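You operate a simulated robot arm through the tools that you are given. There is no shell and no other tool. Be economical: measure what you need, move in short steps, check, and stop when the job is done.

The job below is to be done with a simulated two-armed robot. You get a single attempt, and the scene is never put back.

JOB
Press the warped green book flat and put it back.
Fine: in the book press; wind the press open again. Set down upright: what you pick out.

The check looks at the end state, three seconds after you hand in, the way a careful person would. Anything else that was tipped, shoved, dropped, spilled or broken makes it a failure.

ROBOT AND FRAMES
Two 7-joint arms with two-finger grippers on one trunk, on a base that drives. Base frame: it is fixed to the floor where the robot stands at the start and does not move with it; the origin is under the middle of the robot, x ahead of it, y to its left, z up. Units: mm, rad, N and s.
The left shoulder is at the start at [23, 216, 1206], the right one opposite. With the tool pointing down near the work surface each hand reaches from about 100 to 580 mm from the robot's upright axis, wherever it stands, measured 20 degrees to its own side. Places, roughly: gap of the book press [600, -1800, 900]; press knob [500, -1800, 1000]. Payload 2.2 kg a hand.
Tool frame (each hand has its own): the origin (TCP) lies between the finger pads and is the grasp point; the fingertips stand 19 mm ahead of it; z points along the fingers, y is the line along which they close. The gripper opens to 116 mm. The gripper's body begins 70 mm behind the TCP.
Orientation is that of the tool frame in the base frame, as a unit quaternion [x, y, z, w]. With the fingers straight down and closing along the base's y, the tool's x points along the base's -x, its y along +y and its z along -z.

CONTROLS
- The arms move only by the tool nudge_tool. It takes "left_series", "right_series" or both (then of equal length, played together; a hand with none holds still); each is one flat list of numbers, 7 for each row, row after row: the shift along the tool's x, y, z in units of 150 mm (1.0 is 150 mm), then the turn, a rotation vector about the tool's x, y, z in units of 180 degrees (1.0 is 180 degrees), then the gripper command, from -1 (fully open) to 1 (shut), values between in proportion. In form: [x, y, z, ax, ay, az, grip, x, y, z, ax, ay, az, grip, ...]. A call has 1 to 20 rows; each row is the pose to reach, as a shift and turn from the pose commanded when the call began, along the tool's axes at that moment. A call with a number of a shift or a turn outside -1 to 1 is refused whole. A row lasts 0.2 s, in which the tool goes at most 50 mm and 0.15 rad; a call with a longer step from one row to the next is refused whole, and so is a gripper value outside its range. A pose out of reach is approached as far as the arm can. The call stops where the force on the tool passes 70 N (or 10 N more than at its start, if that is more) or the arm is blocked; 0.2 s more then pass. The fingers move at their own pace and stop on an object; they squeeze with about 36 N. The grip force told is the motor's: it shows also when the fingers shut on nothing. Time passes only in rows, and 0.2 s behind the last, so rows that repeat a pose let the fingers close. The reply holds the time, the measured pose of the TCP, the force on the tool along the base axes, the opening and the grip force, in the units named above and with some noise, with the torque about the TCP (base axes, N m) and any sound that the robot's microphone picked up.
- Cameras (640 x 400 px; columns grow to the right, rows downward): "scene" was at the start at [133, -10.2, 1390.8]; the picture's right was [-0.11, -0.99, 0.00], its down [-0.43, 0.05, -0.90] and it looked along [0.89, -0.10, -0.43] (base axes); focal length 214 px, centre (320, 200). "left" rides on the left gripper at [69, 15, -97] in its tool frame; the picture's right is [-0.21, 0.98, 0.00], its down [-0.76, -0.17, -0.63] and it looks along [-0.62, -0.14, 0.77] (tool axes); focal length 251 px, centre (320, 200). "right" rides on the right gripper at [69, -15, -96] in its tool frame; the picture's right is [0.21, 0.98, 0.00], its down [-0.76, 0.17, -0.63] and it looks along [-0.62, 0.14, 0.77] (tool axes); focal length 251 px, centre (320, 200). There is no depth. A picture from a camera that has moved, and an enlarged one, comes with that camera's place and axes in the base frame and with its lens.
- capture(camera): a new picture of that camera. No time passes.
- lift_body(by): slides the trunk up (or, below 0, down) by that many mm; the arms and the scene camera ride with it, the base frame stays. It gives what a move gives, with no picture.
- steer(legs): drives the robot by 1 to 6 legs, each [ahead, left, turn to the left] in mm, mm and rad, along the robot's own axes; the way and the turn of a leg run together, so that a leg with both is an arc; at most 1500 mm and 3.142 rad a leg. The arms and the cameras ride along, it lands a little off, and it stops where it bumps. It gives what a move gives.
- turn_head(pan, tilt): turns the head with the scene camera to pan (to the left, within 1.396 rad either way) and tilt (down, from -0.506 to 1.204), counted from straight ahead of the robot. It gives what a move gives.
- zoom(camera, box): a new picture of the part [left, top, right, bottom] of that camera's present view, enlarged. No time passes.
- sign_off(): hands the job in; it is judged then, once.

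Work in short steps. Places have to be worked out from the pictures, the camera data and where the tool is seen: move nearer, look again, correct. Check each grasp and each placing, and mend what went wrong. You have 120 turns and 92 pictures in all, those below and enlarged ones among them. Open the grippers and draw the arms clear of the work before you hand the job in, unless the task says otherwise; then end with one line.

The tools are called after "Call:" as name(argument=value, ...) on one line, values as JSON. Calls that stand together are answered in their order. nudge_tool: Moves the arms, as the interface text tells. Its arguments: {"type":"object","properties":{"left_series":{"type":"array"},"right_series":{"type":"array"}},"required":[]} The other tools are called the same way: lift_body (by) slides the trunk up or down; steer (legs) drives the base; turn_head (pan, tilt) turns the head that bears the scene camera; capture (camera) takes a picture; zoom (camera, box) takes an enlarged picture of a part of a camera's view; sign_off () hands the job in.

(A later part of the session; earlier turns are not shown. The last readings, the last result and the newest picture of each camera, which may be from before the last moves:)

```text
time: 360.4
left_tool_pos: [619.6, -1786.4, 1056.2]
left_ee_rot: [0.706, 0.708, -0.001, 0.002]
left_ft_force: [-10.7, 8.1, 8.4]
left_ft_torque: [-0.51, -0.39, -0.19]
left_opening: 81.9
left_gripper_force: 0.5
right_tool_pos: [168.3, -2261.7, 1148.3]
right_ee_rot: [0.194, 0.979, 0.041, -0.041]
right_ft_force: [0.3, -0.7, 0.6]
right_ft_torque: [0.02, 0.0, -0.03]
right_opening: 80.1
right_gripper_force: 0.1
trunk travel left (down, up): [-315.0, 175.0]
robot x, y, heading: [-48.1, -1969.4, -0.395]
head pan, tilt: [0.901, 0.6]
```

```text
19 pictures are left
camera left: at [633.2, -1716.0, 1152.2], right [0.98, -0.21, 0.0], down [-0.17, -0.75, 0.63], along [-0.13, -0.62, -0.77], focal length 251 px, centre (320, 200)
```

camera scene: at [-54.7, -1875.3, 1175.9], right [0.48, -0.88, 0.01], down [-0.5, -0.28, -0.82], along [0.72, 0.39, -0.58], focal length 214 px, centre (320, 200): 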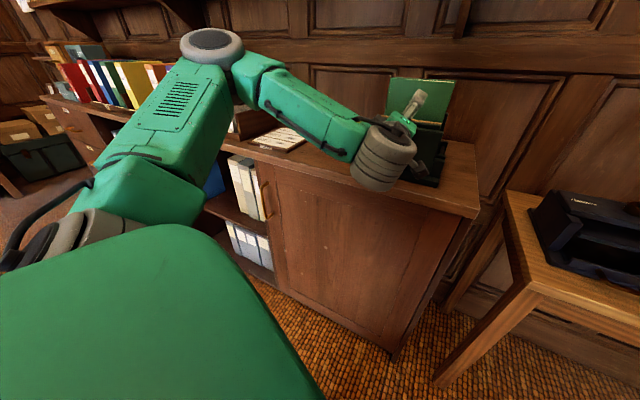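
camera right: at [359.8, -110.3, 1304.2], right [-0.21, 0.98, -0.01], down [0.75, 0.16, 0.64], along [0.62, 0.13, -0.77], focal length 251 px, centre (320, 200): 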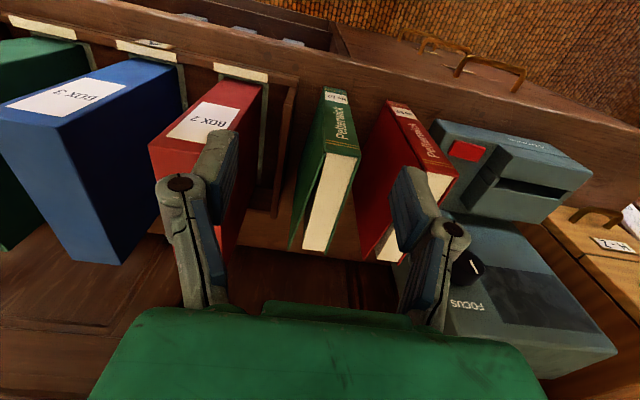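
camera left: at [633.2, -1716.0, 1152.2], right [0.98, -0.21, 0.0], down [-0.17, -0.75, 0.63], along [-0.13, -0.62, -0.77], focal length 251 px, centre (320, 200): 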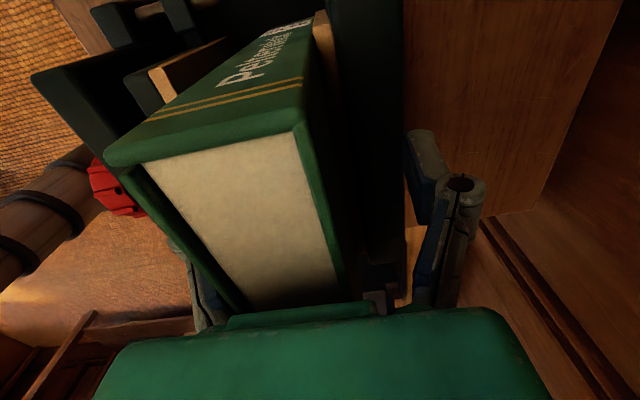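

Slightly overshot with a light touch on the back plate. I shift back -10 mm in x, -18 mm in y and 14 mm up.

Call:
nudge_tool(left_series=[0, 0, -0.06, 0, 0, 0, -0.38, -0.06, -0.035, -0.093, 0, 0, 0, -0.38, -0.12, -0.067, -0.093, 0, 0, 0, -0.38, -0.12, -0.067, -0.093, 0, 0, 0, -0.38])

Call:
lift_body(by=0)

Call:
capture(camera="left")

```text
time: 361.4
left_tool_pos: [611.1, -1814.6, 1071.7]
left_ee_rot: [0.708, 0.707, 0.0, 0.002]
left_ft_force: [-0.2, -0.6, 0.1]
left_ft_torque: [0.01, -0.03, -0.04]
left_opening: 80.0
left_gripper_force: 0.0
right_tool_pos: [168.5, -2270.0, 1144.3]
right_ee_rot: [0.194, 0.979, 0.044, -0.045]
right_ft_force: [0.1, -0.4, -0.7]
right_ft_torque: [0.03, 0.01, 0.0]
right_opening: 80.3
right_gripper_force: 0.1
trunk travel left (down, up): [-315.0, 175.0]
robot x, y, heading: [-51.2, -1968.8, -0.4]
head pan, tilt: [0.901, 0.6]
```

```text
time: 361.9
left_tool_pos: [613.3, -1810.2, 1070.8]
left_ee_rot: [0.707, 0.707, 0.0, 0.002]
left_ft_force: [0.0, -0.3, 0.2]
left_ft_torque: [-0.01, -0.01, 0.0]
left_opening: 79.9
left_gripper_force: 0.0
right_tool_pos: [170.5, -2265.2, 1143.3]
right_ee_rot: [0.195, 0.979, 0.042, -0.045]
right_ft_force: [-0.3, 0.6, 0.6]
right_ft_torque: [-0.02, 0.0, -0.03]
right_opening: 80.0
right_gripper_force: 0.1
trunk travel left (down, up): [-315.0, 175.0]
robot x, y, heading: [-50.8, -1971.3, -0.399]
head pan, tilt: [0.901, 0.6]
```

```text
18 pictures are left
camera left: at [626.5, -1739.5, 1165.7], right [0.98, -0.22, 0.0], down [-0.17, -0.75, 0.63], along [-0.13, -0.62, -0.77], focal length 251 px, centre (320, 200)
```

left: 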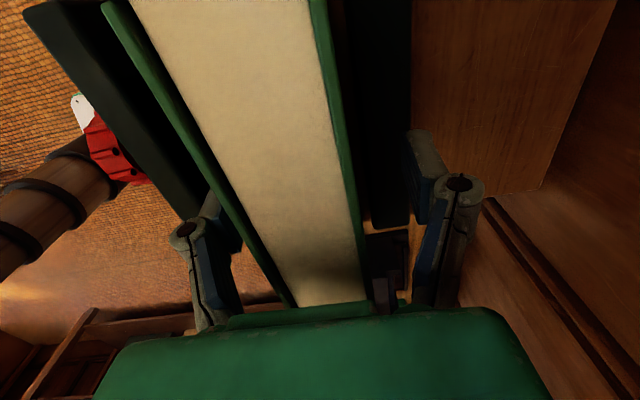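

Straddling the book. I close and lift it out slowly.

Call:
nudge_tool(left_series=[0, 0, 0, 0, 0, 0, 0, 0, 0, 0, 0, 0, 0, 0.4, 0, 0, 0, 0, 0, 0, 1, 0, 0, 0, 0, 0, 0, 1, 0, 0, 0, 0, 0, 0, 1])

Call:
nudge_tool(left_series=[0, -0.03, -0.08, 0, 0, 0, 1, 0, -0.06, -0.16, 0, 0, 0, 1, 0, -0.08, -0.26, 0, 0, 0, 1, 0, -0.08, -0.36, 0, 0, 0, 1, 0, -0.08, -0.46, 0, 0, 0, 1, 0, -0.08, -0.56, 0, 0, 0, 1, 0, -0.08, -0.66, 0, 0, 0, 1, 0, -0.08, -0.76, 0, 0, 0, 1, 0, -0.08, -0.86, 0, 0, 0, 1, 0, -0.08, -0.96, 0, 0, 0, 1])

Call:
zoom(camera="scene", box=[300, 40, 460, 260])

```text
time: 363.1
left_tool_pos: [611.3, -1812.7, 1069.4]
left_ee_rot: [0.707, 0.707, 0.001, 0.002]
left_ft_force: [-3.2, -1.8, -0.1]
left_ft_torque: [-0.05, 0.04, 0.22]
left_opening: 35.8
left_gripper_force: 36.1
right_tool_pos: [170.6, -2268.2, 1144.3]
right_ee_rot: [0.195, 0.979, 0.044, -0.044]
right_ft_force: [-0.2, 0.7, 0.8]
right_ft_torque: [-0.01, 0.03, -0.03]
right_opening: 79.9
right_gripper_force: 0.1
trunk travel left (down, up): [-315.0, 175.0]
robot x, y, heading: [-51.4, -1968.6, -0.395]
head pan, tilt: [0.901, 0.6]
```

```text
time: 365.3
left_tool_pos: [597.7, -1811.6, 1214.4]
left_ee_rot: [0.708, 0.707, 0.0, 0.002]
left_ft_force: [-0.9, 0.4, -7.6]
left_ft_torque: [-0.05, 0.03, 0.0]
left_opening: 35.8
left_gripper_force: 36.3
right_tool_pos: [167.5, -2267.1, 1146.8]
right_ee_rot: [0.194, 0.979, 0.043, -0.041]
right_ft_force: [0.0, -0.6, -0.2]
right_ft_torque: [0.0, -0.02, 0.03]
right_opening: 80.3
right_gripper_force: 0.1
trunk travel left (down, up): [-315.0, 175.0]
robot x, y, heading: [-51.4, -1966.7, -0.397]
head pan, tilt: [0.901, 0.6]
```

```text
1.82 times, centred on (380, 150) of scene
camera zoom: at [63.3, -1941.8, 1342.1], right [0.48, -0.88, 0.0], down [-0.5, -0.27, -0.82], along [0.72, 0.4, -0.57], focal length 390 px, centre (211, 291)
```

zoom: 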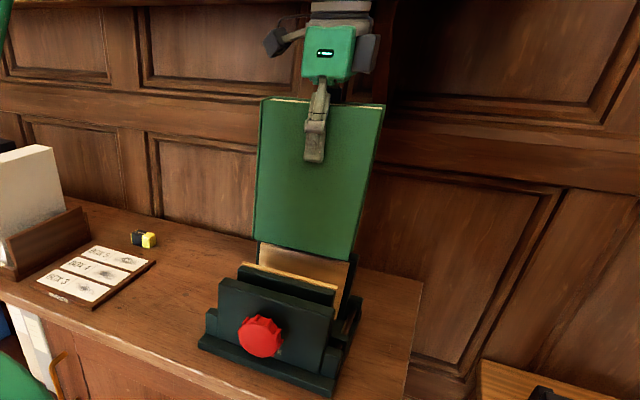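

Out cleanly. I raise 20 mm more and back straight off, then lower and turn to heading 0.

Call:
lift_body(by=20)

Call:
steer(legs=[[-80, 0, 0], [-80, 0, 0], [-40, 0, 0]])

Call:
steer(legs=[[0, 0, 0.2], [0, 0, 0.197]])

Call:
lift_body(by=-115)

Call:
lift_body(by=0)

```text
time: 366.0
left_tool_pos: [600.8, -1811.9, 1236.0]
left_ee_rot: [0.708, 0.706, 0.0, 0.004]
left_ft_force: [-0.2, 0.2, -9.2]
left_ft_torque: [-0.05, -0.03, 0.03]
left_opening: 35.8
left_gripper_force: 36.1
right_tool_pos: [169.9, -2267.1, 1166.3]
right_ee_rot: [0.195, 0.979, 0.043, -0.043]
right_ft_force: [-0.2, 1.1, -0.1]
right_ft_torque: [0.01, 0.0, 0.0]
right_opening: 80.0
right_gripper_force: 0.1
trunk travel left (down, up): [-335.0, 155.0]
robot x, y, heading: [-49.9, -1973.5, -0.397]
head pan, tilt: [0.901, 0.6]
```

```text
time: 368.2
left_tool_pos: [425.5, -1739.8, 1228.4]
left_ee_rot: [0.708, 0.706, -0.003, -0.004]
left_ft_force: [0.4, 0.1, -8.6]
left_ft_torque: [-0.03, 0.03, 0.0]
left_opening: 36.0
left_gripper_force: 36.1
right_tool_pos: [-4.6, -2192.1, 1161.6]
right_ee_rot: [0.196, 0.978, 0.044, -0.05]
right_ft_force: [0.6, -0.1, -0.4]
right_ft_torque: [0.0, 0.06, 0.0]
right_opening: 80.0
right_gripper_force: 0.0
trunk travel left (down, up): [-335.0, 155.0]
robot x, y, heading: [-234.1, -1896.9, -0.4]
head pan, tilt: [0.901, 0.6]
```

```text
time: 370.1
left_tool_pos: [303.3, -1503.1, 1236.6]
left_ee_rot: [0.556, 0.831, 0.002, 0.002]
left_ft_force: [-0.9, -0.3, -7.3]
left_ft_torque: [-0.02, -0.03, -0.01]
left_opening: 36.0
left_gripper_force: 36.3
right_tool_pos: [78.8, -2088.1, 1161.6]
right_ee_rot: [0.001, 0.998, 0.036, -0.058]
right_ft_force: [-0.3, 0.4, -0.6]
right_ft_torque: [0.03, -0.02, -0.03]
right_opening: 80.0
right_gripper_force: 0.0
trunk travel left (down, up): [-335.0, 155.0]
robot x, y, heading: [-235.3, -1892.6, -0.004]
head pan, tilt: [0.901, 0.6]
```

```text
time: 371.5
left_tool_pos: [299.5, -1497.5, 1121.6]
left_ee_rot: [0.555, 0.832, 0.001, 0.003]
left_ft_force: [-1.2, 0.8, -6.6]
left_ft_torque: [-0.08, -0.01, -0.04]
left_opening: 35.9
left_gripper_force: 35.8
right_tool_pos: [77.1, -2084.2, 1045.7]
right_ee_rot: [0.0, 0.998, 0.034, -0.061]
right_ft_force: [0.0, -0.3, -0.2]
right_ft_torque: [-0.04, 0.01, 0.0]
right_opening: 80.0
right_gripper_force: 0.0
trunk travel left (down, up): [-220.0, 270.0]
robot x, y, heading: [-229.6, -1893.1, -0.004]
head pan, tilt: [0.901, 0.6]
```

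```text
time: 372.0
left_tool_pos: [300.3, -1508.0, 1124.8]
left_ee_rot: [0.556, 0.831, 0.005, 0.001]
left_ft_force: [0.7, 0.0, -7.1]
left_ft_torque: [-0.03, -0.04, -0.02]
left_opening: 35.6
left_gripper_force: 35.7
right_tool_pos: [76.2, -2092.8, 1043.0]
right_ee_rot: [-0.001, 0.997, 0.038, -0.061]
right_ft_force: [0.3, -0.4, 0.4]
right_ft_torque: [-0.03, 0.03, 0.02]
right_opening: 80.0
right_gripper_force: 0.1
trunk travel left (down, up): [-220.0, 270.0]
robot x, y, heading: [-229.2, -1889.3, -0.001]
head pan, tilt: [0.901, 0.6]
```

I turn the book back (spine toward the robot) and bring the hand in.

Call:
nudge_tool(left_series=[-0.079, -0.028, 0, 0, 0, -0.0313, 1, -0.157, -0.055, 0, 0, 0, -0.0626, 1, -0.236, -0.083, 0, 0, 0, -0.0938, 1, -0.315, -0.111, 0, 0, 0, -0.1251, 1, -0.393, -0.138, 0, 0, 0, -0.1564, 1, -0.472, -0.166, 0, 0, 0, -0.1877, 1, -0.551, -0.194, 0, 0.001, 0, -0.2189, 1, -0.629, -0.221, 0, 0.001, 0, -0.2502, 1, -0.708, -0.249, 0, 0.001, 0, -0.2815, 1, -0.787, -0.277, 0, 0.001, 0.001, -0.3128, 1, -0.865, -0.304, 0, 0.002, 0.001, -0.344, 1, -0.944, -0.332, 0, 0.002, 0.001, -0.3753, 1])

Call:
lift_body(by=-70)

Call:
lift_body(by=0)

Call:
lift_body(by=0)

Call:
lift_body(by=0)

```text
time: 374.6
left_tool_pos: [309.0, -1656.6, 1122.0]
left_ee_rot: [-0.001, 1.0, 0.0, 0.0]
left_ft_force: [0.1, 0.0, -6.5]
left_ft_torque: [-0.02, -0.04, 0.0]
left_opening: 35.8
left_gripper_force: 36.0
right_tool_pos: [77.7, -2089.5, 1044.3]
right_ee_rot: [-0.001, 0.997, 0.037, -0.061]
right_ft_force: [-0.3, 0.2, -0.2]
right_ft_torque: [0.03, 0.0, 0.03]
right_opening: 80.0
right_gripper_force: 0.1
trunk travel left (down, up): [-220.0, 270.0]
robot x, y, heading: [-235.0, -1891.8, -0.003]
head pan, tilt: [0.901, 0.6]
```

```text
time: 375.7
left_tool_pos: [307.4, -1656.1, 1054.2]
left_ee_rot: [0.0, 1.0, 0.0, 0.001]
left_ft_force: [0.3, -1.3, -7.2]
left_ft_torque: [0.0, -0.07, -0.01]
left_opening: 35.9
left_gripper_force: 35.9
right_tool_pos: [76.0, -2090.7, 975.3]
right_ee_rot: [0.0, 0.997, 0.037, -0.061]
right_ft_force: [0.1, 0.2, -0.6]
right_ft_torque: [0.01, 0.02, 0.01]
right_opening: 79.9
right_gripper_force: 0.1
trunk travel left (down, up): [-150.0, 340.0]
robot x, y, heading: [-233.2, -1895.7, -0.003]
head pan, tilt: [0.901, 0.6]
```

```text
time: 376.2
left_tool_pos: [306.5, -1654.9, 1053.5]
left_ee_rot: [0.001, 1.0, 0.0, 0.0]
left_ft_force: [-0.2, 0.3, -8.0]
left_ft_torque: [-0.02, -0.05, -0.04]
left_opening: 36.1
left_gripper_force: 36.1
right_tool_pos: [76.4, -2090.5, 973.5]
right_ee_rot: [-0.001, 0.997, 0.036, -0.061]
right_ft_force: [-0.4, 0.8, -0.5]
right_ft_torque: [0.0, -0.01, -0.04]
right_opening: 79.9
right_gripper_force: 0.0
trunk travel left (down, up): [-150.0, 340.0]
robot x, y, heading: [-235.9, -1894.1, -0.008]
head pan, tilt: [0.901, 0.6]
```

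```text
time: 376.7
left_tool_pos: [307.0, -1655.8, 1053.7]
left_ee_rot: [0.0, 1.0, 0.001, 0.001]
left_ft_force: [-0.8, 0.4, -7.5]
left_ft_torque: [0.01, -0.03, 0.01]
left_opening: 35.6
left_gripper_force: 35.8
right_tool_pos: [76.1, -2090.2, 973.6]
right_ee_rot: [-0.001, 0.997, 0.036, -0.062]
right_ft_force: [0.3, 0.3, -0.2]
right_ft_torque: [0.01, 0.0, 0.01]
right_opening: 80.1
right_gripper_force: 0.0
trunk travel left (down, up): [-150.0, 340.0]
robot x, y, heading: [-231.6, -1894.0, -0.002]
head pan, tilt: [0.901, 0.6]
```

```text
time: 377.2
left_tool_pos: [308.0, -1656.0, 1052.5]
left_ee_rot: [0.0, 1.0, 0.0, 0.0]
left_ft_force: [0.1, 0.3, -7.1]
left_ft_torque: [0.01, -0.07, 0.03]
left_opening: 36.0
left_gripper_force: 36.1
right_tool_pos: [75.5, -2090.9, 974.4]
right_ee_rot: [0.0, 0.997, 0.037, -0.061]
right_ft_force: [0.9, 0.8, -1.1]
right_ft_torque: [-0.02, -0.01, 0.02]
right_opening: 80.1
right_gripper_force: 0.1
trunk travel left (down, up): [-150.0, 340.0]
robot x, y, heading: [-232.5, -1892.1, -0.007]
head pan, tilt: [0.901, 0.6]
```

Dead calm. I back off 60 mm and drive left along the counter, ending with shrinking legs.

Call:
steer(legs=[[-60, 0, 0], [0, 1150, 0.004], [0, 270, 0], [0, 110, 0], [0, 50, 0]])

Call:
lift_body(by=0)

Call:
lift_body(by=0)

Call:
lift_body(by=0)

Call:
lift_body(by=0)

```text
time: 386.5
left_tool_pos: [254.8, -38.3, 1040.0]
left_ee_rot: [0.004, 1.0, -0.012, -0.005]
left_ft_force: [3.0, 0.3, -9.7]
left_ft_torque: [0.02, 0.04, -0.02]
left_opening: 35.8
left_gripper_force: 35.6
right_tool_pos: [18.3, -472.0, 968.2]
right_ee_rot: [0.004, 0.997, 0.025, -0.073]
right_ft_force: [0.8, -0.4, -2.3]
right_ft_torque: [-0.02, 0.05, 0.02]
right_opening: 79.9
right_gripper_force: 0.1
trunk travel left (down, up): [-150.0, 340.0]
robot x, y, heading: [-296.5, -294.0, -0.013]
head pan, tilt: [0.901, 0.6]
```

```text
time: 387.0
left_tool_pos: [240.4, -68.3, 1059.3]
left_ee_rot: [0.002, 1.0, 0.006, 0.0]
left_ft_force: [-0.6, -1.2, -4.5]
left_ft_torque: [0.06, -0.12, 0.01]
left_opening: 35.8
left_gripper_force: 36.2
right_tool_pos: [4.9, -499.9, 969.0]
right_ee_rot: [0.003, 0.997, 0.043, -0.067]
right_ft_force: [0.1, -0.1, 0.3]
right_ft_torque: [-0.01, -0.09, 0.0]
right_opening: 80.3
right_gripper_force: 0.0
trunk travel left (down, up): [-150.0, 340.0]
robot x, y, heading: [-294.6, -289.2, -0.015]
head pan, tilt: [0.901, 0.6]
```

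```text
time: 387.5
left_tool_pos: [240.7, -122.8, 1070.2]
left_ee_rot: [0.005, 1.0, 0.025, 0.005]
left_ft_force: [-0.1, -2.5, -6.0]
left_ft_torque: [0.03, -0.14, 0.03]
left_opening: 35.9
left_gripper_force: 36.2
right_tool_pos: [3.1, -546.4, 955.2]
right_ee_rot: [0.002, 0.995, 0.062, -0.077]
right_ft_force: [0.2, 0.5, 0.5]
right_ft_torque: [0.03, -0.07, -0.02]
right_opening: 80.0
right_gripper_force: 0.1
trunk travel left (down, up): [-150.0, 340.0]
robot x, y, heading: [-293.1, -298.1, -0.011]
head pan, tilt: [0.901, 0.6]
```

```text
time: 388.0
left_tool_pos: [244.3, -29.4, 1053.4]
left_ee_rot: [0.001, 1.0, -0.009, -0.001]
left_ft_force: [-1.8, 5.2, -6.9]
left_ft_torque: [-0.13, 0.03, 0.04]
left_opening: 35.7
left_gripper_force: 35.1
right_tool_pos: [9.7, -464.7, 973.2]
right_ee_rot: [0.001, 0.997, 0.025, -0.068]
right_ft_force: [0.6, 1.0, -0.6]
right_ft_torque: [-0.1, 0.01, 0.02]
right_opening: 80.0
right_gripper_force: 0.0
trunk travel left (down, up): [-150.0, 340.0]
robot x, y, heading: [-287.2, -279.1, -0.012]
head pan, tilt: [0.901, 0.6]
```

```text
time: 388.5
left_tool_pos: [245.4, -133.3, 1065.2]
left_ee_rot: [0.005, 1.0, 0.03, 0.0]
left_ft_force: [1.4, -6.1, -5.2]
left_ft_torque: [0.16, -0.02, 0.02]
left_opening: 35.7
left_gripper_force: 36.4
right_tool_pos: [10.1, -557.1, 955.9]
right_ee_rot: [0.002, 0.995, 0.067, -0.072]
right_ft_force: [-0.3, -2.4, 0.7]
right_ft_torque: [0.2, 0.0, -0.03]
right_opening: 80.1
right_gripper_force: 0.0
trunk travel left (down, up): [-150.0, 340.0]
robot x, y, heading: [-295.1, -306.2, -0.01]
head pan, tilt: [0.901, 0.6]
```

The sideways drive set it rocking, so I use the known cure: trunk right down, hand tucked in, and wait.

Call:
lift_body(by=-140)

Call:
nudge_tool(left_series=[0.12, -0.05, 0.02, 0, 0, 0, 1, 0.24, -0.1, 0.04, 0, 0, 0, 1, 0.36, -0.15, 0.06, 0, 0, 0, 1, 0.48, -0.2, 0.08, 0, 0, 0, 1, 0.6, -0.25, 0.1, 0, 0, 0, 1, 0.72, -0.3, 0.12, 0, 0, 0, 1, 0.85, -0.33, 0.13, 0, 0, 0, 1])

Call:
lift_body(by=0)

Call:
lift_body(by=0)

Call:
lift_body(by=0)

Call:
lift_body(by=0)

Call:
lift_body(by=0)

Call:
lift_body(by=0)

Call:
lift_body(by=0)

Call:
lift_body(by=0)

Call:
lift_body(by=0)

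Call:
lift_body(by=0)

```text
time: 390.2
left_tool_pos: [245.2, -115.1, 924.8]
left_ee_rot: [0.005, 1.0, 0.023, 0.0]
left_ft_force: [0.8, -4.5, -7.3]
left_ft_torque: [0.13, -0.07, -0.05]
left_opening: 35.6
left_gripper_force: 36.1
right_tool_pos: [8.5, -541.2, 819.6]
right_ee_rot: [0.003, 0.996, 0.061, -0.07]
right_ft_force: [0.0, -1.3, -0.7]
right_ft_torque: [0.1, -0.01, -0.02]
right_opening: 80.1
right_gripper_force: 0.1
trunk travel left (down, up): [-10.0, 480.0]
robot x, y, heading: [-293.2, -297.9, -0.014]
head pan, tilt: [0.901, 0.6]
```

```text
time: 391.8
left_tool_pos: [116.1, -145.1, 898.7]
left_ee_rot: [0.003, 1.0, 0.015, 0.0]
left_ft_force: [-0.3, -1.3, -6.8]
left_ft_torque: [0.02, -0.02, 0.0]
left_opening: 35.6
left_gripper_force: 35.5
right_tool_pos: [7.7, -522.8, 822.4]
right_ee_rot: [0.003, 0.996, 0.053, -0.068]
right_ft_force: [0.2, -0.3, 0.5]
right_ft_torque: [0.03, 0.02, 0.02]
right_opening: 79.9
right_gripper_force: 0.0
trunk travel left (down, up): [-10.0, 480.0]
robot x, y, heading: [-296.8, -296.9, -0.018]
head pan, tilt: [0.901, 0.6]
```

```text
time: 392.3
left_tool_pos: [116.6, -144.0, 898.6]
left_ee_rot: [0.004, 1.0, 0.017, 0.0]
left_ft_force: [0.1, -1.7, -7.0]
left_ft_torque: [0.05, -0.08, -0.04]
left_opening: 35.9
left_gripper_force: 36.1
right_tool_pos: [9.5, -523.6, 821.5]
right_ee_rot: [0.003, 0.996, 0.053, -0.073]
right_ft_force: [0.4, -0.2, 0.2]
right_ft_torque: [0.08, 0.01, -0.01]
right_opening: 80.1
right_gripper_force: 0.0
trunk travel left (down, up): [-10.0, 480.0]
robot x, y, heading: [-291.8, -296.3, -0.012]
head pan, tilt: [0.901, 0.6]
```

```text
time: 392.8
left_tool_pos: [117.0, -105.8, 893.9]
left_ee_rot: [0.002, 1.0, -0.001, -0.002]
left_ft_force: [0.4, 2.9, -6.9]
left_ft_torque: [-0.08, -0.03, 0.0]
left_opening: 35.8
left_gripper_force: 35.7
right_tool_pos: [8.9, -488.4, 829.9]
right_ee_rot: [0.003, 0.997, 0.036, -0.07]
right_ft_force: [1.2, 0.4, 0.6]
right_ft_torque: [-0.07, 0.06, 0.02]
right_opening: 80.2
right_gripper_force: 0.1
trunk travel left (down, up): [-10.0, 480.0]
robot x, y, heading: [-292.5, -286.6, -0.013]
head pan, tilt: [0.901, 0.6]
```

```text
time: 393.3
left_tool_pos: [115.9, -151.0, 899.0]
left_ee_rot: [0.004, 1.0, 0.018, 0.0]
left_ft_force: [-0.2, -2.3, -7.8]
left_ft_torque: [0.09, -0.06, -0.01]
left_opening: 35.8
left_gripper_force: 36.0
right_tool_pos: [8.2, -529.0, 821.5]
right_ee_rot: [0.003, 0.996, 0.055, -0.071]
right_ft_force: [-1.1, -0.3, 0.9]
right_ft_torque: [0.07, -0.02, -0.02]
right_opening: 79.8
right_gripper_force: 0.1
trunk travel left (down, up): [-10.0, 480.0]
robot x, y, heading: [-290.9, -295.8, -0.014]
head pan, tilt: [0.901, 0.6]
```

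```text
time: 393.8
left_tool_pos: [116.5, -131.1, 896.1]
left_ee_rot: [0.003, 1.0, 0.012, 0.0]
left_ft_force: [-0.1, -0.6, -7.0]
left_ft_torque: [0.01, -0.04, 0.03]
left_opening: 35.9
left_gripper_force: 36.1
right_tool_pos: [7.7, -512.8, 823.0]
right_ee_rot: [0.003, 0.996, 0.048, -0.072]
right_ft_force: [-0.7, -0.1, 0.6]
right_ft_torque: [0.0, 0.0, 0.01]
right_opening: 80.4
right_gripper_force: 0.2
trunk travel left (down, up): [-10.0, 480.0]
robot x, y, heading: [-293.9, -294.5, -0.015]
head pan, tilt: [0.901, 0.6]
```

```text
time: 394.3
left_tool_pos: [117.5, -114.1, 894.5]
left_ee_rot: [0.003, 1.0, 0.003, -0.001]
left_ft_force: [0.2, 2.2, -7.1]
left_ft_torque: [-0.06, -0.04, -0.01]
left_opening: 35.8
left_gripper_force: 36.2
right_tool_pos: [8.6, -497.3, 828.5]
right_ee_rot: [0.002, 0.997, 0.04, -0.07]
right_ft_force: [0.4, 0.8, 0.0]
right_ft_torque: [-0.05, 0.01, 0.01]
right_opening: 80.5
right_gripper_force: 0.1
trunk travel left (down, up): [-10.0, 480.0]
robot x, y, heading: [-292.6, -287.4, -0.011]
head pan, tilt: [0.901, 0.6]
```

```text
time: 394.8
left_tool_pos: [115.7, -147.4, 899.9]
left_ee_rot: [0.004, 1.0, 0.018, 0.001]
left_ft_force: [-0.7, -1.8, -7.2]
left_ft_torque: [0.06, -0.03, 0.0]
left_opening: 35.8
left_gripper_force: 35.7
right_tool_pos: [10.0, -528.3, 820.6]
right_ee_rot: [0.003, 0.996, 0.055, -0.07]
right_ft_force: [-0.5, -1.2, -0.3]
right_ft_torque: [0.13, -0.02, -0.02]
right_opening: 79.9
right_gripper_force: 0.0
trunk travel left (down, up): [-10.0, 480.0]
robot x, y, heading: [-293.9, -295.1, -0.016]
head pan, tilt: [0.901, 0.6]
```

```text
time: 395.3
left_tool_pos: [116.4, -123.2, 895.1]
left_ee_rot: [0.003, 1.0, 0.007, 0.0]
left_ft_force: [0.4, 1.0, -6.6]
left_ft_torque: [-0.02, -0.03, 0.0]
left_opening: 35.7
left_gripper_force: 36.2
right_tool_pos: [9.1, -506.2, 825.7]
right_ee_rot: [0.002, 0.996, 0.044, -0.072]
right_ft_force: [0.1, -0.1, 0.0]
right_ft_torque: [-0.01, 0.03, 0.03]
right_opening: 80.0
right_gripper_force: 0.0
trunk travel left (down, up): [-10.0, 480.0]
robot x, y, heading: [-291.4, -289.6, -0.009]
head pan, tilt: [0.901, 0.6]
```

```text
time: 395.8
left_tool_pos: [116.7, -124.9, 896.4]
left_ee_rot: [0.002, 1.0, 0.007, 0.0]
left_ft_force: [0.4, 1.3, -8.0]
left_ft_torque: [-0.05, -0.02, -0.02]
left_opening: 35.8
left_gripper_force: 35.4
right_tool_pos: [7.5, -507.4, 826.1]
right_ee_rot: [0.001, 0.997, 0.044, -0.07]
right_ft_force: [0.6, -0.6, 0.5]
right_ft_torque: [-0.04, -0.03, 0.01]
right_opening: 80.2
right_gripper_force: 0.1
trunk travel left (down, up): [-10.0, 480.0]
robot x, y, heading: [-293.2, -290.4, -0.011]
head pan, tilt: [0.901, 0.6]
```

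```text
time: 396.3
left_tool_pos: [116.5, -142.6, 897.4]
left_ee_rot: [0.003, 1.0, 0.016, 0.0]
left_ft_force: [-0.8, -0.1, -7.8]
left_ft_torque: [0.05, -0.05, 0.01]
left_opening: 35.9
left_gripper_force: 36.4
right_tool_pos: [7.8, -523.4, 821.6]
right_ee_rot: [0.003, 0.996, 0.051, -0.071]
right_ft_force: [-0.8, -0.8, -0.2]
right_ft_torque: [0.03, 0.0, -0.01]
right_opening: 79.9
right_gripper_force: 0.0
trunk travel left (down, up): [-10.0, 480.0]
robot x, y, heading: [-293.9, -294.2, -0.012]
head pan, tilt: [0.901, 0.6]
```

```text
time: 396.8
left_tool_pos: [118.8, -120.6, 895.7]
left_ee_rot: [0.003, 1.0, 0.007, 0.0]
left_ft_force: [-0.5, 0.8, -7.3]
left_ft_torque: [-0.05, -0.05, -0.02]
left_opening: 35.8
left_gripper_force: 36.4
right_tool_pos: [7.5, -503.8, 825.5]
right_ee_rot: [0.003, 0.997, 0.043, -0.071]
right_ft_force: [0.8, 0.5, 0.2]
right_ft_torque: [-0.03, 0.0, -0.02]
right_opening: 79.8
right_gripper_force: 0.0
trunk travel left (down, up): [-10.0, 480.0]
robot x, y, heading: [-292.3, -288.5, -0.015]
head pan, tilt: [0.901, 0.6]
```

Decaying nicely (±24 → ±11). I keep waiting.

Call:
lift_body(by=0)

Call:
lift_body(by=0)

Call:
lift_body(by=0)

Call:
lift_body(by=0)

Call:
lift_body(by=0)

Call:
lift_body(by=0)

Call:
lift_body(by=0)

Call:
lift_body(by=0)

Call:
lift_body(by=0)

Call:
lift_body(by=0)

```text
time: 397.3
left_tool_pos: [115.6, -132.9, 897.2]
left_ee_rot: [0.003, 1.0, 0.011, 0.0]
left_ft_force: [0.7, -0.1, -7.2]
left_ft_torque: [-0.05, -0.06, 0.03]
left_opening: 35.8
left_gripper_force: 36.0
right_tool_pos: [8.1, -513.9, 824.3]
right_ee_rot: [0.002, 0.996, 0.047, -0.07]
right_ft_force: [-0.2, -0.5, 0.3]
right_ft_torque: [0.04, 0.0, -0.03]
right_opening: 80.0
right_gripper_force: 0.1
trunk travel left (down, up): [-10.0, 480.0]
robot x, y, heading: [-294.3, -294.1, -0.011]
head pan, tilt: [0.901, 0.6]
```

```text
time: 397.8
left_tool_pos: [116.8, -134.7, 897.6]
left_ee_rot: [0.004, 1.0, 0.013, 0.0]
left_ft_force: [0.6, 0.2, -7.5]
left_ft_torque: [0.02, -0.05, -0.02]
left_opening: 35.9
left_gripper_force: 36.3
right_tool_pos: [7.7, -516.3, 824.2]
right_ee_rot: [0.003, 0.996, 0.049, -0.072]
right_ft_force: [1.0, -0.2, -0.7]
right_ft_torque: [0.03, 0.0, 0.01]
right_opening: 79.9
right_gripper_force: 0.0
trunk travel left (down, up): [-10.0, 480.0]
robot x, y, heading: [-290.6, -297.8, -0.015]
head pan, tilt: [0.901, 0.6]
```

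```text
time: 398.3
left_tool_pos: [116.6, -125.2, 896.7]
left_ee_rot: [0.003, 1.0, 0.009, 0.0]
left_ft_force: [-0.9, -0.4, -7.5]
left_ft_torque: [-0.04, -0.03, -0.01]
left_opening: 36.0
left_gripper_force: 36.3
right_tool_pos: [7.4, -507.7, 825.6]
right_ee_rot: [0.002, 0.996, 0.046, -0.071]
right_ft_force: [-0.6, 0.0, 0.5]
right_ft_torque: [0.0, 0.0, -0.02]
right_opening: 80.1
right_gripper_force: 0.0
trunk travel left (down, up): [-10.0, 480.0]
robot x, y, heading: [-295.7, -289.5, -0.013]
head pan, tilt: [0.901, 0.6]
```

```text
time: 398.8
left_tool_pos: [117.4, -133.3, 897.9]
left_ee_rot: [0.004, 1.0, 0.012, -0.001]
left_ft_force: [0.1, 0.1, -6.5]
left_ft_torque: [0.0, -0.08, 0.02]
left_opening: 35.8
left_gripper_force: 35.9
right_tool_pos: [8.7, -514.9, 823.8]
right_ee_rot: [0.002, 0.996, 0.048, -0.07]
right_ft_force: [-0.6, 0.2, -0.9]
right_ft_torque: [0.02, -0.02, -0.02]
right_opening: 80.2
right_gripper_force: 0.1
trunk travel left (down, up): [-10.0, 480.0]
robot x, y, heading: [-294.0, -294.6, -0.008]
head pan, tilt: [0.901, 0.6]
```

```text
time: 399.3
left_tool_pos: [116.5, -129.3, 897.3]
left_ee_rot: [0.004, 1.0, 0.011, 0.001]
left_ft_force: [-0.3, 0.5, -7.7]
left_ft_torque: [0.01, -0.03, 0.01]
left_opening: 35.8
left_gripper_force: 36.0
right_tool_pos: [8.0, -511.7, 824.1]
right_ee_rot: [0.002, 0.996, 0.048, -0.07]
right_ft_force: [-0.5, 0.1, 0.1]
right_ft_torque: [-0.01, 0.01, 0.02]
right_opening: 80.1
right_gripper_force: 0.1
trunk travel left (down, up): [-10.0, 480.0]
robot x, y, heading: [-293.8, -292.5, -0.013]
head pan, tilt: [0.901, 0.6]
```

```text
time: 399.8
left_tool_pos: [117.2, -130.7, 898.1]
left_ee_rot: [0.004, 1.0, 0.011, 0.0]
left_ft_force: [0.0, -0.1, -7.3]
left_ft_torque: [0.02, -0.07, -0.03]
left_opening: 35.7
left_gripper_force: 36.0
right_tool_pos: [8.1, -513.2, 823.5]
right_ee_rot: [0.003, 0.996, 0.047, -0.071]
right_ft_force: [0.5, 0.1, -0.1]
right_ft_torque: [0.01, 0.02, -0.04]
right_opening: 80.0
right_gripper_force: 0.0
trunk travel left (down, up): [-10.0, 480.0]
robot x, y, heading: [-292.7, -290.9, -0.014]
head pan, tilt: [0.901, 0.6]
```

```text
time: 400.3
left_tool_pos: [116.1, -130.4, 898.2]
left_ee_rot: [0.004, 1.0, 0.01, 0.001]
left_ft_force: [-0.3, -0.4, -7.0]
left_ft_torque: [-0.01, 0.0, 0.02]
left_opening: 35.7
left_gripper_force: 35.9
right_tool_pos: [8.5, -512.1, 824.4]
right_ee_rot: [0.003, 0.996, 0.047, -0.071]
right_ft_force: [0.1, 0.0, -0.7]
right_ft_torque: [0.0, 0.0, 0.05]
right_opening: 80.1
right_gripper_force: 0.0
trunk travel left (down, up): [-10.0, 480.0]
robot x, y, heading: [-294.3, -293.6, -0.011]
head pan, tilt: [0.901, 0.6]
```

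```text
time: 400.8
left_tool_pos: [116.9, -130.3, 896.2]
left_ee_rot: [0.002, 1.0, 0.01, 0.0]
left_ft_force: [-0.7, 0.0, -7.6]
left_ft_torque: [-0.02, -0.06, -0.03]
left_opening: 35.6
left_gripper_force: 36.0
right_tool_pos: [8.8, -513.0, 824.8]
right_ee_rot: [0.002, 0.996, 0.047, -0.07]
right_ft_force: [0.3, -0.4, 0.2]
right_ft_torque: [0.0, -0.01, -0.01]
right_opening: 79.8
right_gripper_force: 0.1
trunk travel left (down, up): [-10.0, 480.0]
robot x, y, heading: [-293.6, -289.9, -0.009]
head pan, tilt: [0.901, 0.6]
```

```text
time: 401.3
left_tool_pos: [116.6, -130.8, 897.4]
left_ee_rot: [0.004, 1.0, 0.011, 0.0]
left_ft_force: [0.4, 0.3, -6.9]
left_ft_torque: [-0.03, -0.06, 0.01]
left_opening: 35.7
left_gripper_force: 35.7
right_tool_pos: [8.2, -513.1, 824.9]
right_ee_rot: [0.002, 0.996, 0.046, -0.071]
right_ft_force: [0.5, -0.1, 0.1]
right_ft_torque: [0.0, 0.01, 0.03]
right_opening: 80.0
right_gripper_force: 0.1
trunk travel left (down, up): [-10.0, 480.0]
robot x, y, heading: [-293.6, -292.1, -0.011]
head pan, tilt: [0.901, 0.6]
```

```text
time: 401.8
left_tool_pos: [115.2, -131.4, 896.4]
left_ee_rot: [0.003, 1.0, 0.011, 0.0]
left_ft_force: [0.7, -0.4, -7.0]
left_ft_torque: [-0.02, -0.05, 0.02]
left_opening: 35.7
left_gripper_force: 35.8
right_tool_pos: [8.7, -512.6, 824.8]
right_ee_rot: [0.002, 0.996, 0.047, -0.071]
right_ft_force: [0.2, 0.2, -0.7]
right_ft_torque: [0.02, -0.02, 0.02]
right_opening: 80.1
right_gripper_force: 0.0
trunk travel left (down, up): [-10.0, 480.0]
robot x, y, heading: [-296.1, -296.5, -0.011]
head pan, tilt: [0.901, 0.6]
```

Completely calm. I raise the trunk to -125, align the book to y≈-68, and drive straight ahead in shrinking legs.

Call:
lift_body(by=215)

Call:
nudge_tool(left_series=[0, 0.09, 0, 0.0015, 0, 0, 1, 0, 0.18, 0, 0.003, 0, -0.001, 1, 0, 0.27, 0, 0.0045, 0, -0.001, 1, 0, 0.36, 0, 0.006, 0, -0.002, 1, 0, 0.44, 0, 0.007, 0, -0.002, 1])

Call:
turn_head(pan=0.3, tilt=0.6)

Call:
steer(legs=[[140, 0, 0], [70, 0, 0], [35, 0, 0], [20, 0, 0]])

Call:
lift_body(by=0)

Call:
lift_body(by=0)

Call:
capture(camera="scene")

```text
time: 404.1
left_tool_pos: [117.4, -130.9, 1112.5]
left_ee_rot: [0.003, 1.0, 0.01, 0.0]
left_ft_force: [0.0, 0.7, -7.5]
left_ft_torque: [0.02, -0.05, 0.01]
left_opening: 35.7
left_gripper_force: 35.9
right_tool_pos: [10.4, -512.4, 1039.4]
right_ee_rot: [0.003, 0.996, 0.047, -0.072]
right_ft_force: [-0.5, -1.0, 0.4]
right_ft_torque: [0.0, 0.03, 0.01]
right_opening: 79.9
right_gripper_force: 0.0
trunk travel left (down, up): [-225.0, 265.0]
robot x, y, heading: [-295.6, -293.3, -0.009]
head pan, tilt: [0.901, 0.6]
```

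```text
time: 405.3
left_tool_pos: [117.4, -62.4, 1113.7]
left_ee_rot: [0.0, 1.0, -0.002, -0.001]
left_ft_force: [0.3, 0.7, -6.8]
left_ft_torque: [-0.01, 0.0, -0.01]
left_opening: 35.9
left_gripper_force: 36.0
right_tool_pos: [8.4, -512.0, 1038.6]
right_ee_rot: [0.002, 0.996, 0.046, -0.072]
right_ft_force: [-0.4, -0.4, 0.9]
right_ft_torque: [0.01, 0.0, -0.02]
right_opening: 80.5
right_gripper_force: 0.1
trunk travel left (down, up): [-225.0, 265.0]
robot x, y, heading: [-295.2, -290.8, -0.013]
head pan, tilt: [0.901, 0.6]
```

```text
time: 406.3
left_tool_pos: [117.8, -62.9, 1113.6]
left_ee_rot: [0.0, 1.0, -0.001, 0.0]
left_ft_force: [-1.1, 0.7, -6.6]
left_ft_torque: [0.0, -0.08, 0.0]
left_opening: 35.9
left_gripper_force: 36.3
right_tool_pos: [9.2, -512.4, 1039.6]
right_ee_rot: [0.003, 0.996, 0.048, -0.072]
right_ft_force: [0.6, -0.3, 0.0]
right_ft_torque: [0.01, -0.01, 0.0]
right_opening: 79.9
right_gripper_force: 0.0
trunk travel left (down, up): [-225.0, 265.0]
robot x, y, heading: [-294.3, -293.2, -0.015]
head pan, tilt: [0.3, 0.6]
```

```text
time: 409.1
left_tool_pos: [376.0, -67.7, 1116.6]
left_ee_rot: [0.001, 1.0, -0.002, 0.003]
left_ft_force: [-1.1, 0.0, -7.4]
left_ft_torque: [-0.01, -0.07, 0.01]
left_opening: 35.8
left_gripper_force: 36.3
right_tool_pos: [267.9, -516.7, 1040.3]
right_ee_rot: [0.004, 0.996, 0.046, -0.07]
right_ft_force: [-0.1, 0.1, -0.1]
right_ft_torque: [0.03, -0.04, 0.0]
right_opening: 80.1
right_gripper_force: 0.1
trunk travel left (down, up): [-225.0, 265.0]
robot x, y, heading: [-28.8, -293.9, -0.018]
head pan, tilt: [0.3, 0.6]
```

```text
time: 409.6
left_tool_pos: [377.4, -68.5, 1115.0]
left_ee_rot: [0.002, 1.0, 0.0, 0.001]
left_ft_force: [-0.6, 0.2, -6.3]
left_ft_torque: [0.0, 0.0, 0.0]
left_opening: 35.8
left_gripper_force: 36.1
right_tool_pos: [269.4, -515.5, 1038.9]
right_ee_rot: [0.003, 0.996, 0.047, -0.073]
right_ft_force: [-0.9, 0.5, 0.2]
right_ft_torque: [0.05, -0.04, -0.01]
right_opening: 79.9
right_gripper_force: 0.2
trunk travel left (down, up): [-225.0, 265.0]
robot x, y, heading: [-30.0, -293.3, -0.012]
head pan, tilt: [0.3, 0.6]
```

```text
time: 410.1
left_tool_pos: [378.4, -68.3, 1114.8]
left_ee_rot: [0.0, 1.0, -0.001, 0.001]
left_ft_force: [-0.1, -0.7, -8.6]
left_ft_torque: [-0.02, -0.06, 0.02]
left_opening: 35.7
left_gripper_force: 36.2
right_tool_pos: [269.8, -515.6, 1038.3]
right_ee_rot: [0.002, 0.996, 0.047, -0.075]
right_ft_force: [0.3, 0.6, 0.8]
right_ft_torque: [-0.02, 0.02, -0.05]
right_opening: 80.0
right_gripper_force: 0.0
trunk travel left (down, up): [-225.0, 265.0]
robot x, y, heading: [-28.3, -295.2, -0.012]
head pan, tilt: [0.3, 0.6]
```

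```text
16 pictures are left
camera scene: at [96.7, -270.8, 1251.9], right [0.28, -0.96, 0.0], down [-0.54, -0.16, -0.82], along [0.79, 0.23, -0.57], focal length 214 px, centre (320, 200)
```

scene: 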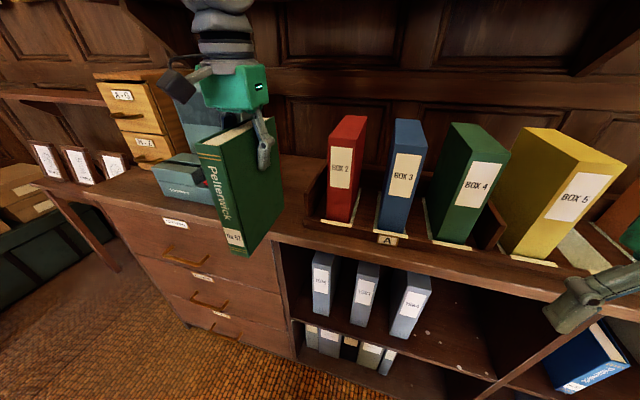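

Steady, aligned with the old place between the red book and the tray. I extend the arm forward slowly.

Call:
nudge_tool(left_series=[-0.1, 0, 0, 0, 0, 0, 1, -0.2, 0, 0, 0, 0, 0, 1, -0.3, 0, 0, 0, 0, 0, 1, -0.4, 0, 0, 0, 0, 0, 1, -0.5, 0, 0, 0, 0, 0, 1, -0.6, 0, 0, 0, 0, 0, 1, -0.7, 0, 0, 0, 0, 0, 1, -0.8, 0, 0, 0, 0, 0, 1, -0.9, 0, 0, 0, 0, 0, 1, -1.0, 0, 0, 0, 0, 0, 1])

Call:
zoom(camera="scene", box=[160, 60, 340, 260])

Call:
capture(camera="left")

```text
time: 412.3
left_tool_pos: [529.6, -69.4, 1113.4]
left_ee_rot: [0.001, 1.0, -0.001, 0.0]
left_ft_force: [0.0, -0.8, -7.7]
left_ft_torque: [-0.02, -0.04, 0.02]
left_opening: 35.8
left_gripper_force: 36.0
right_tool_pos: [270.4, -516.2, 1035.9]
right_ee_rot: [0.003, 0.996, 0.047, -0.075]
right_ft_force: [0.1, 0.0, 0.1]
right_ft_torque: [0.0, -0.03, 0.02]
right_opening: 80.1
right_gripper_force: 0.1
trunk travel left (down, up): [-225.0, 265.0]
robot x, y, heading: [-29.8, -295.1, -0.013]
head pan, tilt: [0.3, 0.6]
```

```text
2.00 times, centred on (250, 160) of scene
camera zoom: at [99.2, -271.3, 1251.6], right [0.28, -0.96, 0.0], down [-0.55, -0.16, -0.82], along [0.79, 0.23, -0.57], focal length 429 px, centre (460, 280)
```

zoom: 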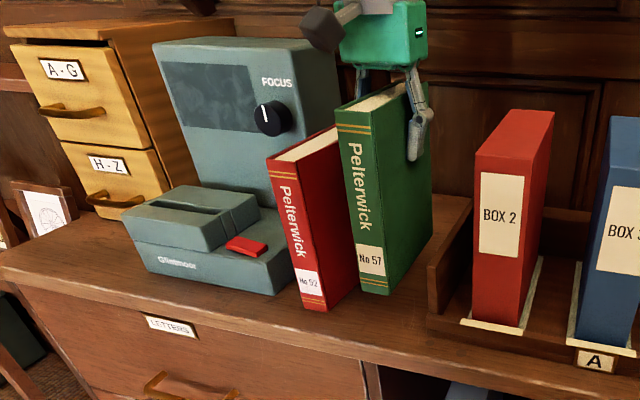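

```text
14 pictures are left
camera left: at [459.8, -51.3, 1209.7], right [0.22, 0.98, 0.0], down [0.76, -0.17, 0.63], along [0.62, -0.14, -0.77], focal length 251 px, centre (320, 200)
```

left: 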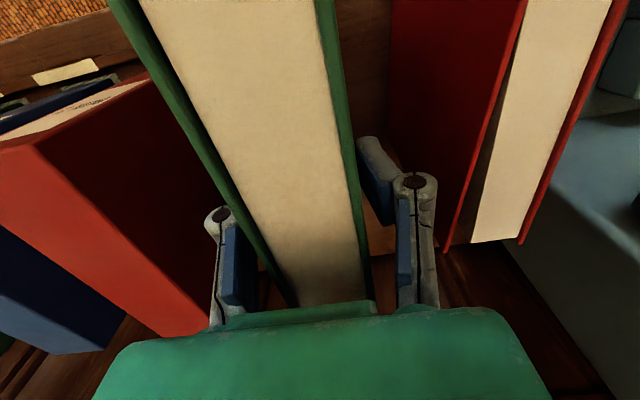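

Clear on both sides. I go the last 14 mm forward and lower toward the counter.

Call:
nudge_tool(left_series=[-0.05, 0.01, 0, 0, 0, 0, 1, -0.095, 0.01, 0.07, 0, 0, 0, 1, -0.095, 0.01, 0.14, 0, 0, 0, 1, -0.095, 0.01, 0.21, 0, 0, 0, 1, -0.095, 0.01, 0.29, 0, 0, 0, 1])

Call:
nudge_tool(left_series=[0, 0, 0.02, 0, 0, 0, 1, 0, 0, 0.04, 0, 0, 0, 1])

Call:
nudge_tool(left_series=[0, 0, 0.02, 0, 0, 0, 1, 0, 0, 0.035, 0, 0, 0, 1])

```text
time: 413.5
left_tool_pos: [540.7, -67.0, 1071.2]
left_ee_rot: [0.001, 1.0, -0.001, 0.001]
left_ft_force: [0.4, 0.3, -7.9]
left_ft_torque: [-0.02, 0.02, 0.0]
left_opening: 35.6
left_gripper_force: 35.9
right_tool_pos: [269.7, -516.3, 1037.7]
right_ee_rot: [0.002, 0.996, 0.046, -0.076]
right_ft_force: [-0.5, 0.0, -0.2]
right_ft_torque: [0.01, 0.01, 0.02]
right_opening: 80.0
right_gripper_force: 0.3
trunk travel left (down, up): [-225.0, 265.0]
robot x, y, heading: [-26.8, -302.2, -0.016]
head pan, tilt: [0.3, 0.6]
```

```text
time: 414.1
left_tool_pos: [543.3, -66.5, 1065.3]
left_ee_rot: [0.001, 1.0, 0.0, 0.001]
left_ft_force: [-0.2, 0.0, -7.4]
left_ft_torque: [0.0, -0.05, -0.03]
left_opening: 35.7
left_gripper_force: 35.9
right_tool_pos: [269.2, -515.7, 1036.8]
right_ee_rot: [0.002, 0.996, 0.047, -0.076]
right_ft_force: [0.1, -0.3, -0.5]
right_ft_torque: [0.0, 0.0, 0.0]
right_opening: 80.1
right_gripper_force: 0.1
trunk travel left (down, up): [-225.0, 265.0]
robot x, y, heading: [-28.9, -295.3, -0.011]
head pan, tilt: [0.3, 0.6]
```

```text
time: 414.7
left_tool_pos: [543.6, -65.7, 1059.5]
left_ee_rot: [0.001, 1.0, -0.001, 0.001]
left_ft_force: [-0.2, 0.5, -7.2]
left_ft_torque: [0.01, -0.05, 0.0]
left_opening: 35.4
left_gripper_force: 36.2
right_tool_pos: [269.3, -515.8, 1037.8]
right_ee_rot: [0.002, 0.996, 0.047, -0.076]
right_ft_force: [0.1, -0.4, -0.5]
right_ft_torque: [-0.01, 0.02, -0.03]
right_opening: 80.1
right_gripper_force: 0.0
trunk travel left (down, up): [-225.0, 265.0]
robot x, y, heading: [-29.2, -297.5, -0.017]
head pan, tilt: [0.3, 0.6]
```

No contact yet; I keep feeling down a few millimetres at a time.

Call:
nudge_tool(left_series=[0, 0, 0.02, 0, 0, 0, 1])

Call:
nudge_tool(left_series=[0, 0, 0.02, 0, 0, 0, 1])

Call:
nudge_tool(left_series=[0, 0, 0.015, 0, 0, 0, 1])

```text
time: 415.1
left_tool_pos: [543.9, -67.4, 1057.5]
left_ee_rot: [0.001, 1.0, -0.001, 0.0]
left_ft_force: [0.2, -1.0, -7.3]
left_ft_torque: [-0.01, -0.05, 0.03]
left_opening: 36.0
left_gripper_force: 36.0
right_tool_pos: [270.5, -515.7, 1038.0]
right_ee_rot: [0.002, 0.996, 0.046, -0.076]
right_ft_force: [0.6, 0.4, -0.2]
right_ft_torque: [-0.01, 0.0, 0.01]
right_opening: 80.1
right_gripper_force: 0.0
trunk travel left (down, up): [-225.0, 265.0]
robot x, y, heading: [-25.1, -297.1, -0.013]
head pan, tilt: [0.3, 0.6]
```

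```text
time: 415.5
left_tool_pos: [543.4, -67.6, 1054.5]
left_ee_rot: [0.0, 1.0, 0.0, 0.002]
left_ft_force: [-0.8, 0.7, -0.2]
left_ft_torque: [0.08, 0.4, -0.11]
left_opening: 36.2
left_gripper_force: 36.4
right_tool_pos: [268.4, -516.5, 1036.6]
right_ee_rot: [0.002, 0.996, 0.047, -0.075]
right_ft_force: [-0.4, 0.9, 0.3]
right_ft_torque: [0.03, -0.01, 0.0]
right_opening: 80.2
right_gripper_force: 0.0
trunk travel left (down, up): [-225.0, 265.0]
robot x, y, heading: [-28.5, -295.6, -0.017]
head pan, tilt: [0.3, 0.6]
```

```text
time: 415.9
left_tool_pos: [543.1, -67.6, 1054.1]
left_ee_rot: [0.001, 1.0, 0.0, 0.003]
left_ft_force: [4.0, 1.8, 13.2]
left_ft_torque: [0.06, 1.05, -0.13]
left_opening: 36.0
left_gripper_force: 36.0
right_tool_pos: [268.9, -515.7, 1037.9]
right_ee_rot: [0.003, 0.996, 0.048, -0.074]
right_ft_force: [1.0, 1.2, 0.9]
right_ft_torque: [0.0, 0.03, -0.02]
right_opening: 79.8
right_gripper_force: 0.0
trunk travel left (down, up): [-225.0, 265.0]
robot x, y, heading: [-32.2, -293.9, -0.011]
head pan, tilt: [0.3, 0.6]
```

Standing on the counter. I relieve slightly and open to about 70 mm.

Call:
nudge_tool(left_series=[0, 0, -0.012, 0, 0, 0, 1, 0, 0, -0.012, 0, 0, 0, 0.3, 0, 0, -0.012, 0, 0, 0, 0.0, 0, 0, -0.012, 0, 0, 0, -0.2, 0, 0, -0.012, 0, 0, 0, -0.2])

Call:
zoom(camera="scene", box=[160, 60, 340, 260])

Call:
capture(camera="left")

```text
time: 417.1
left_tool_pos: [542.5, -67.3, 1053.7]
left_ee_rot: [0.001, 1.0, 0.0, 0.001]
left_ft_force: [-0.3, -0.6, -0.9]
left_ft_torque: [0.0, 0.0, 0.02]
left_opening: 69.5
left_gripper_force: 0.1
right_tool_pos: [269.3, -515.9, 1038.0]
right_ee_rot: [0.003, 0.996, 0.047, -0.074]
right_ft_force: [0.0, 0.2, -0.2]
right_ft_torque: [0.03, 0.0, 0.02]
right_opening: 80.0
right_gripper_force: 0.0
trunk travel left (down, up): [-225.0, 265.0]
robot x, y, heading: [-30.0, -295.7, -0.013]
head pan, tilt: [0.3, 0.6]
```

```text
2.00 times, centred on (250, 160) of scene
camera zoom: at [97.3, -271.8, 1251.9], right [0.28, -0.96, 0.0], down [-0.54, -0.16, -0.82], along [0.79, 0.23, -0.57], focal length 429 px, centre (460, 280)
```

zoom: 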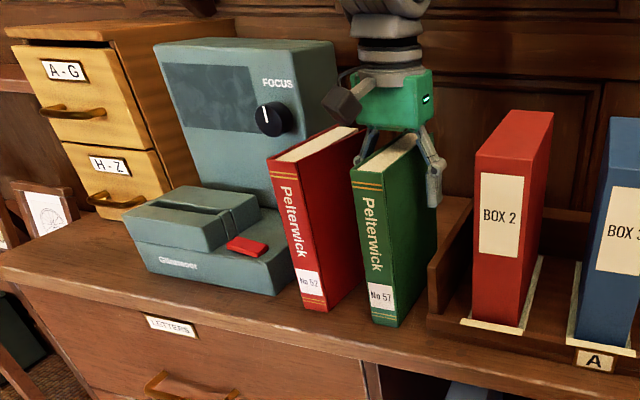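

```text
12 pictures are left
camera left: at [472.9, -50.3, 1149.4], right [0.22, 0.98, 0.0], down [0.75, -0.17, 0.63], along [0.62, -0.14, -0.77], focal length 251 px, centre (320, 200)
```

left: 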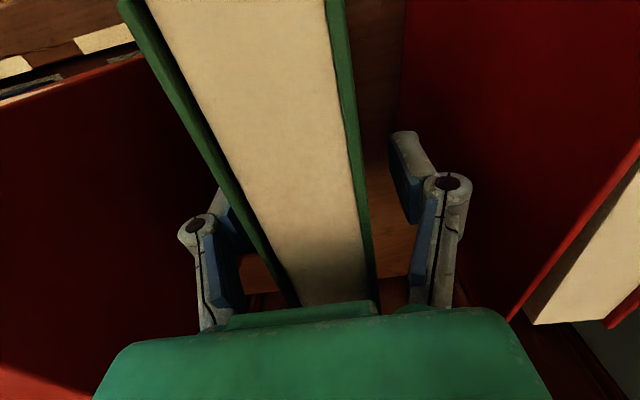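

The green book stands upright with flat covers. I rise straight up.

Call:
nudge_tool(left_series=[0, 0, -0.07, 0, 0, 0, -0.2, 0, 0, -0.15, 0, 0, 0, -0.2, 0, 0, -0.25, 0, 0, 0, -0.2, 0, 0, -0.37, 0, 0, 0, -0.2, 0, 0, -0.5, 0, 0, 0, -0.2, 0, 0, -0.65, 0, 0, 0, -0.2, 0, 0, -0.8, 0, 0, 0, -0.2, 0, 0, -0.95, 0, 0, 0, -0.2])

Call:
steer(legs=[[-120, 0, 0], [-80, 0, 0], [-40, 0, 0]])

Call:
zoom(camera="scene", box=[160, 80, 380, 300])

```text
time: 418.9
left_tool_pos: [542.1, -66.6, 1194.5]
left_ee_rot: [0.001, 1.0, 0.0, 0.001]
left_ft_force: [0.2, -0.6, 0.3]
left_ft_torque: [0.0, -0.02, -0.05]
left_opening: 69.5
left_gripper_force: 0.0
right_tool_pos: [269.9, -516.8, 1037.2]
right_ee_rot: [0.002, 0.996, 0.047, -0.075]
right_ft_force: [0.2, -0.7, -0.7]
right_ft_torque: [0.0, 0.02, 0.0]
right_opening: 80.2
right_gripper_force: 0.2
trunk travel left (down, up): [-225.0, 265.0]
robot x, y, heading: [-31.8, -295.1, -0.014]
head pan, tilt: [0.3, 0.6]
```

```text
time: 421.2
left_tool_pos: [303.9, -64.0, 1194.2]
left_ee_rot: [0.001, 1.0, 0.0, 0.0]
left_ft_force: [-0.8, 0.3, -0.5]
left_ft_torque: [-0.01, -0.02, 0.03]
left_opening: 69.2
left_gripper_force: 0.1
right_tool_pos: [29.4, -514.2, 1035.0]
right_ee_rot: [0.005, 0.996, 0.048, -0.077]
right_ft_force: [0.1, -0.4, -1.1]
right_ft_torque: [-0.01, -0.01, -0.01]
right_opening: 79.9
right_gripper_force: 0.0
trunk travel left (down, up): [-225.0, 265.0]
robot x, y, heading: [-270.5, -290.8, -0.014]
head pan, tilt: [0.3, 0.6]
```

```text
1.82 times, centred on (270, 190) of scene
camera zoom: at [-140.6, -268.9, 1251.5], right [0.28, -0.96, 0.0], down [-0.55, -0.16, -0.82], along [0.79, 0.23, -0.57], focal length 390 px, centre (411, 218)
```

zoom: 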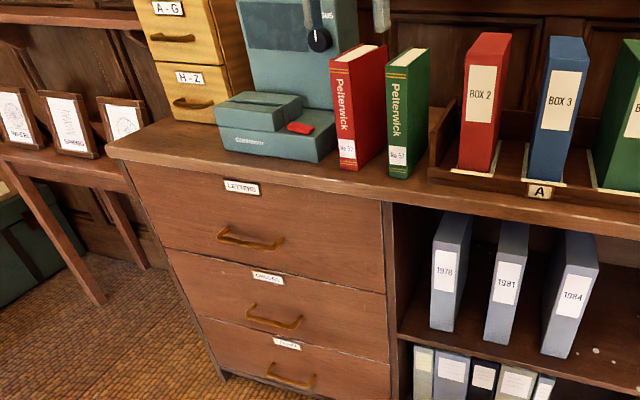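

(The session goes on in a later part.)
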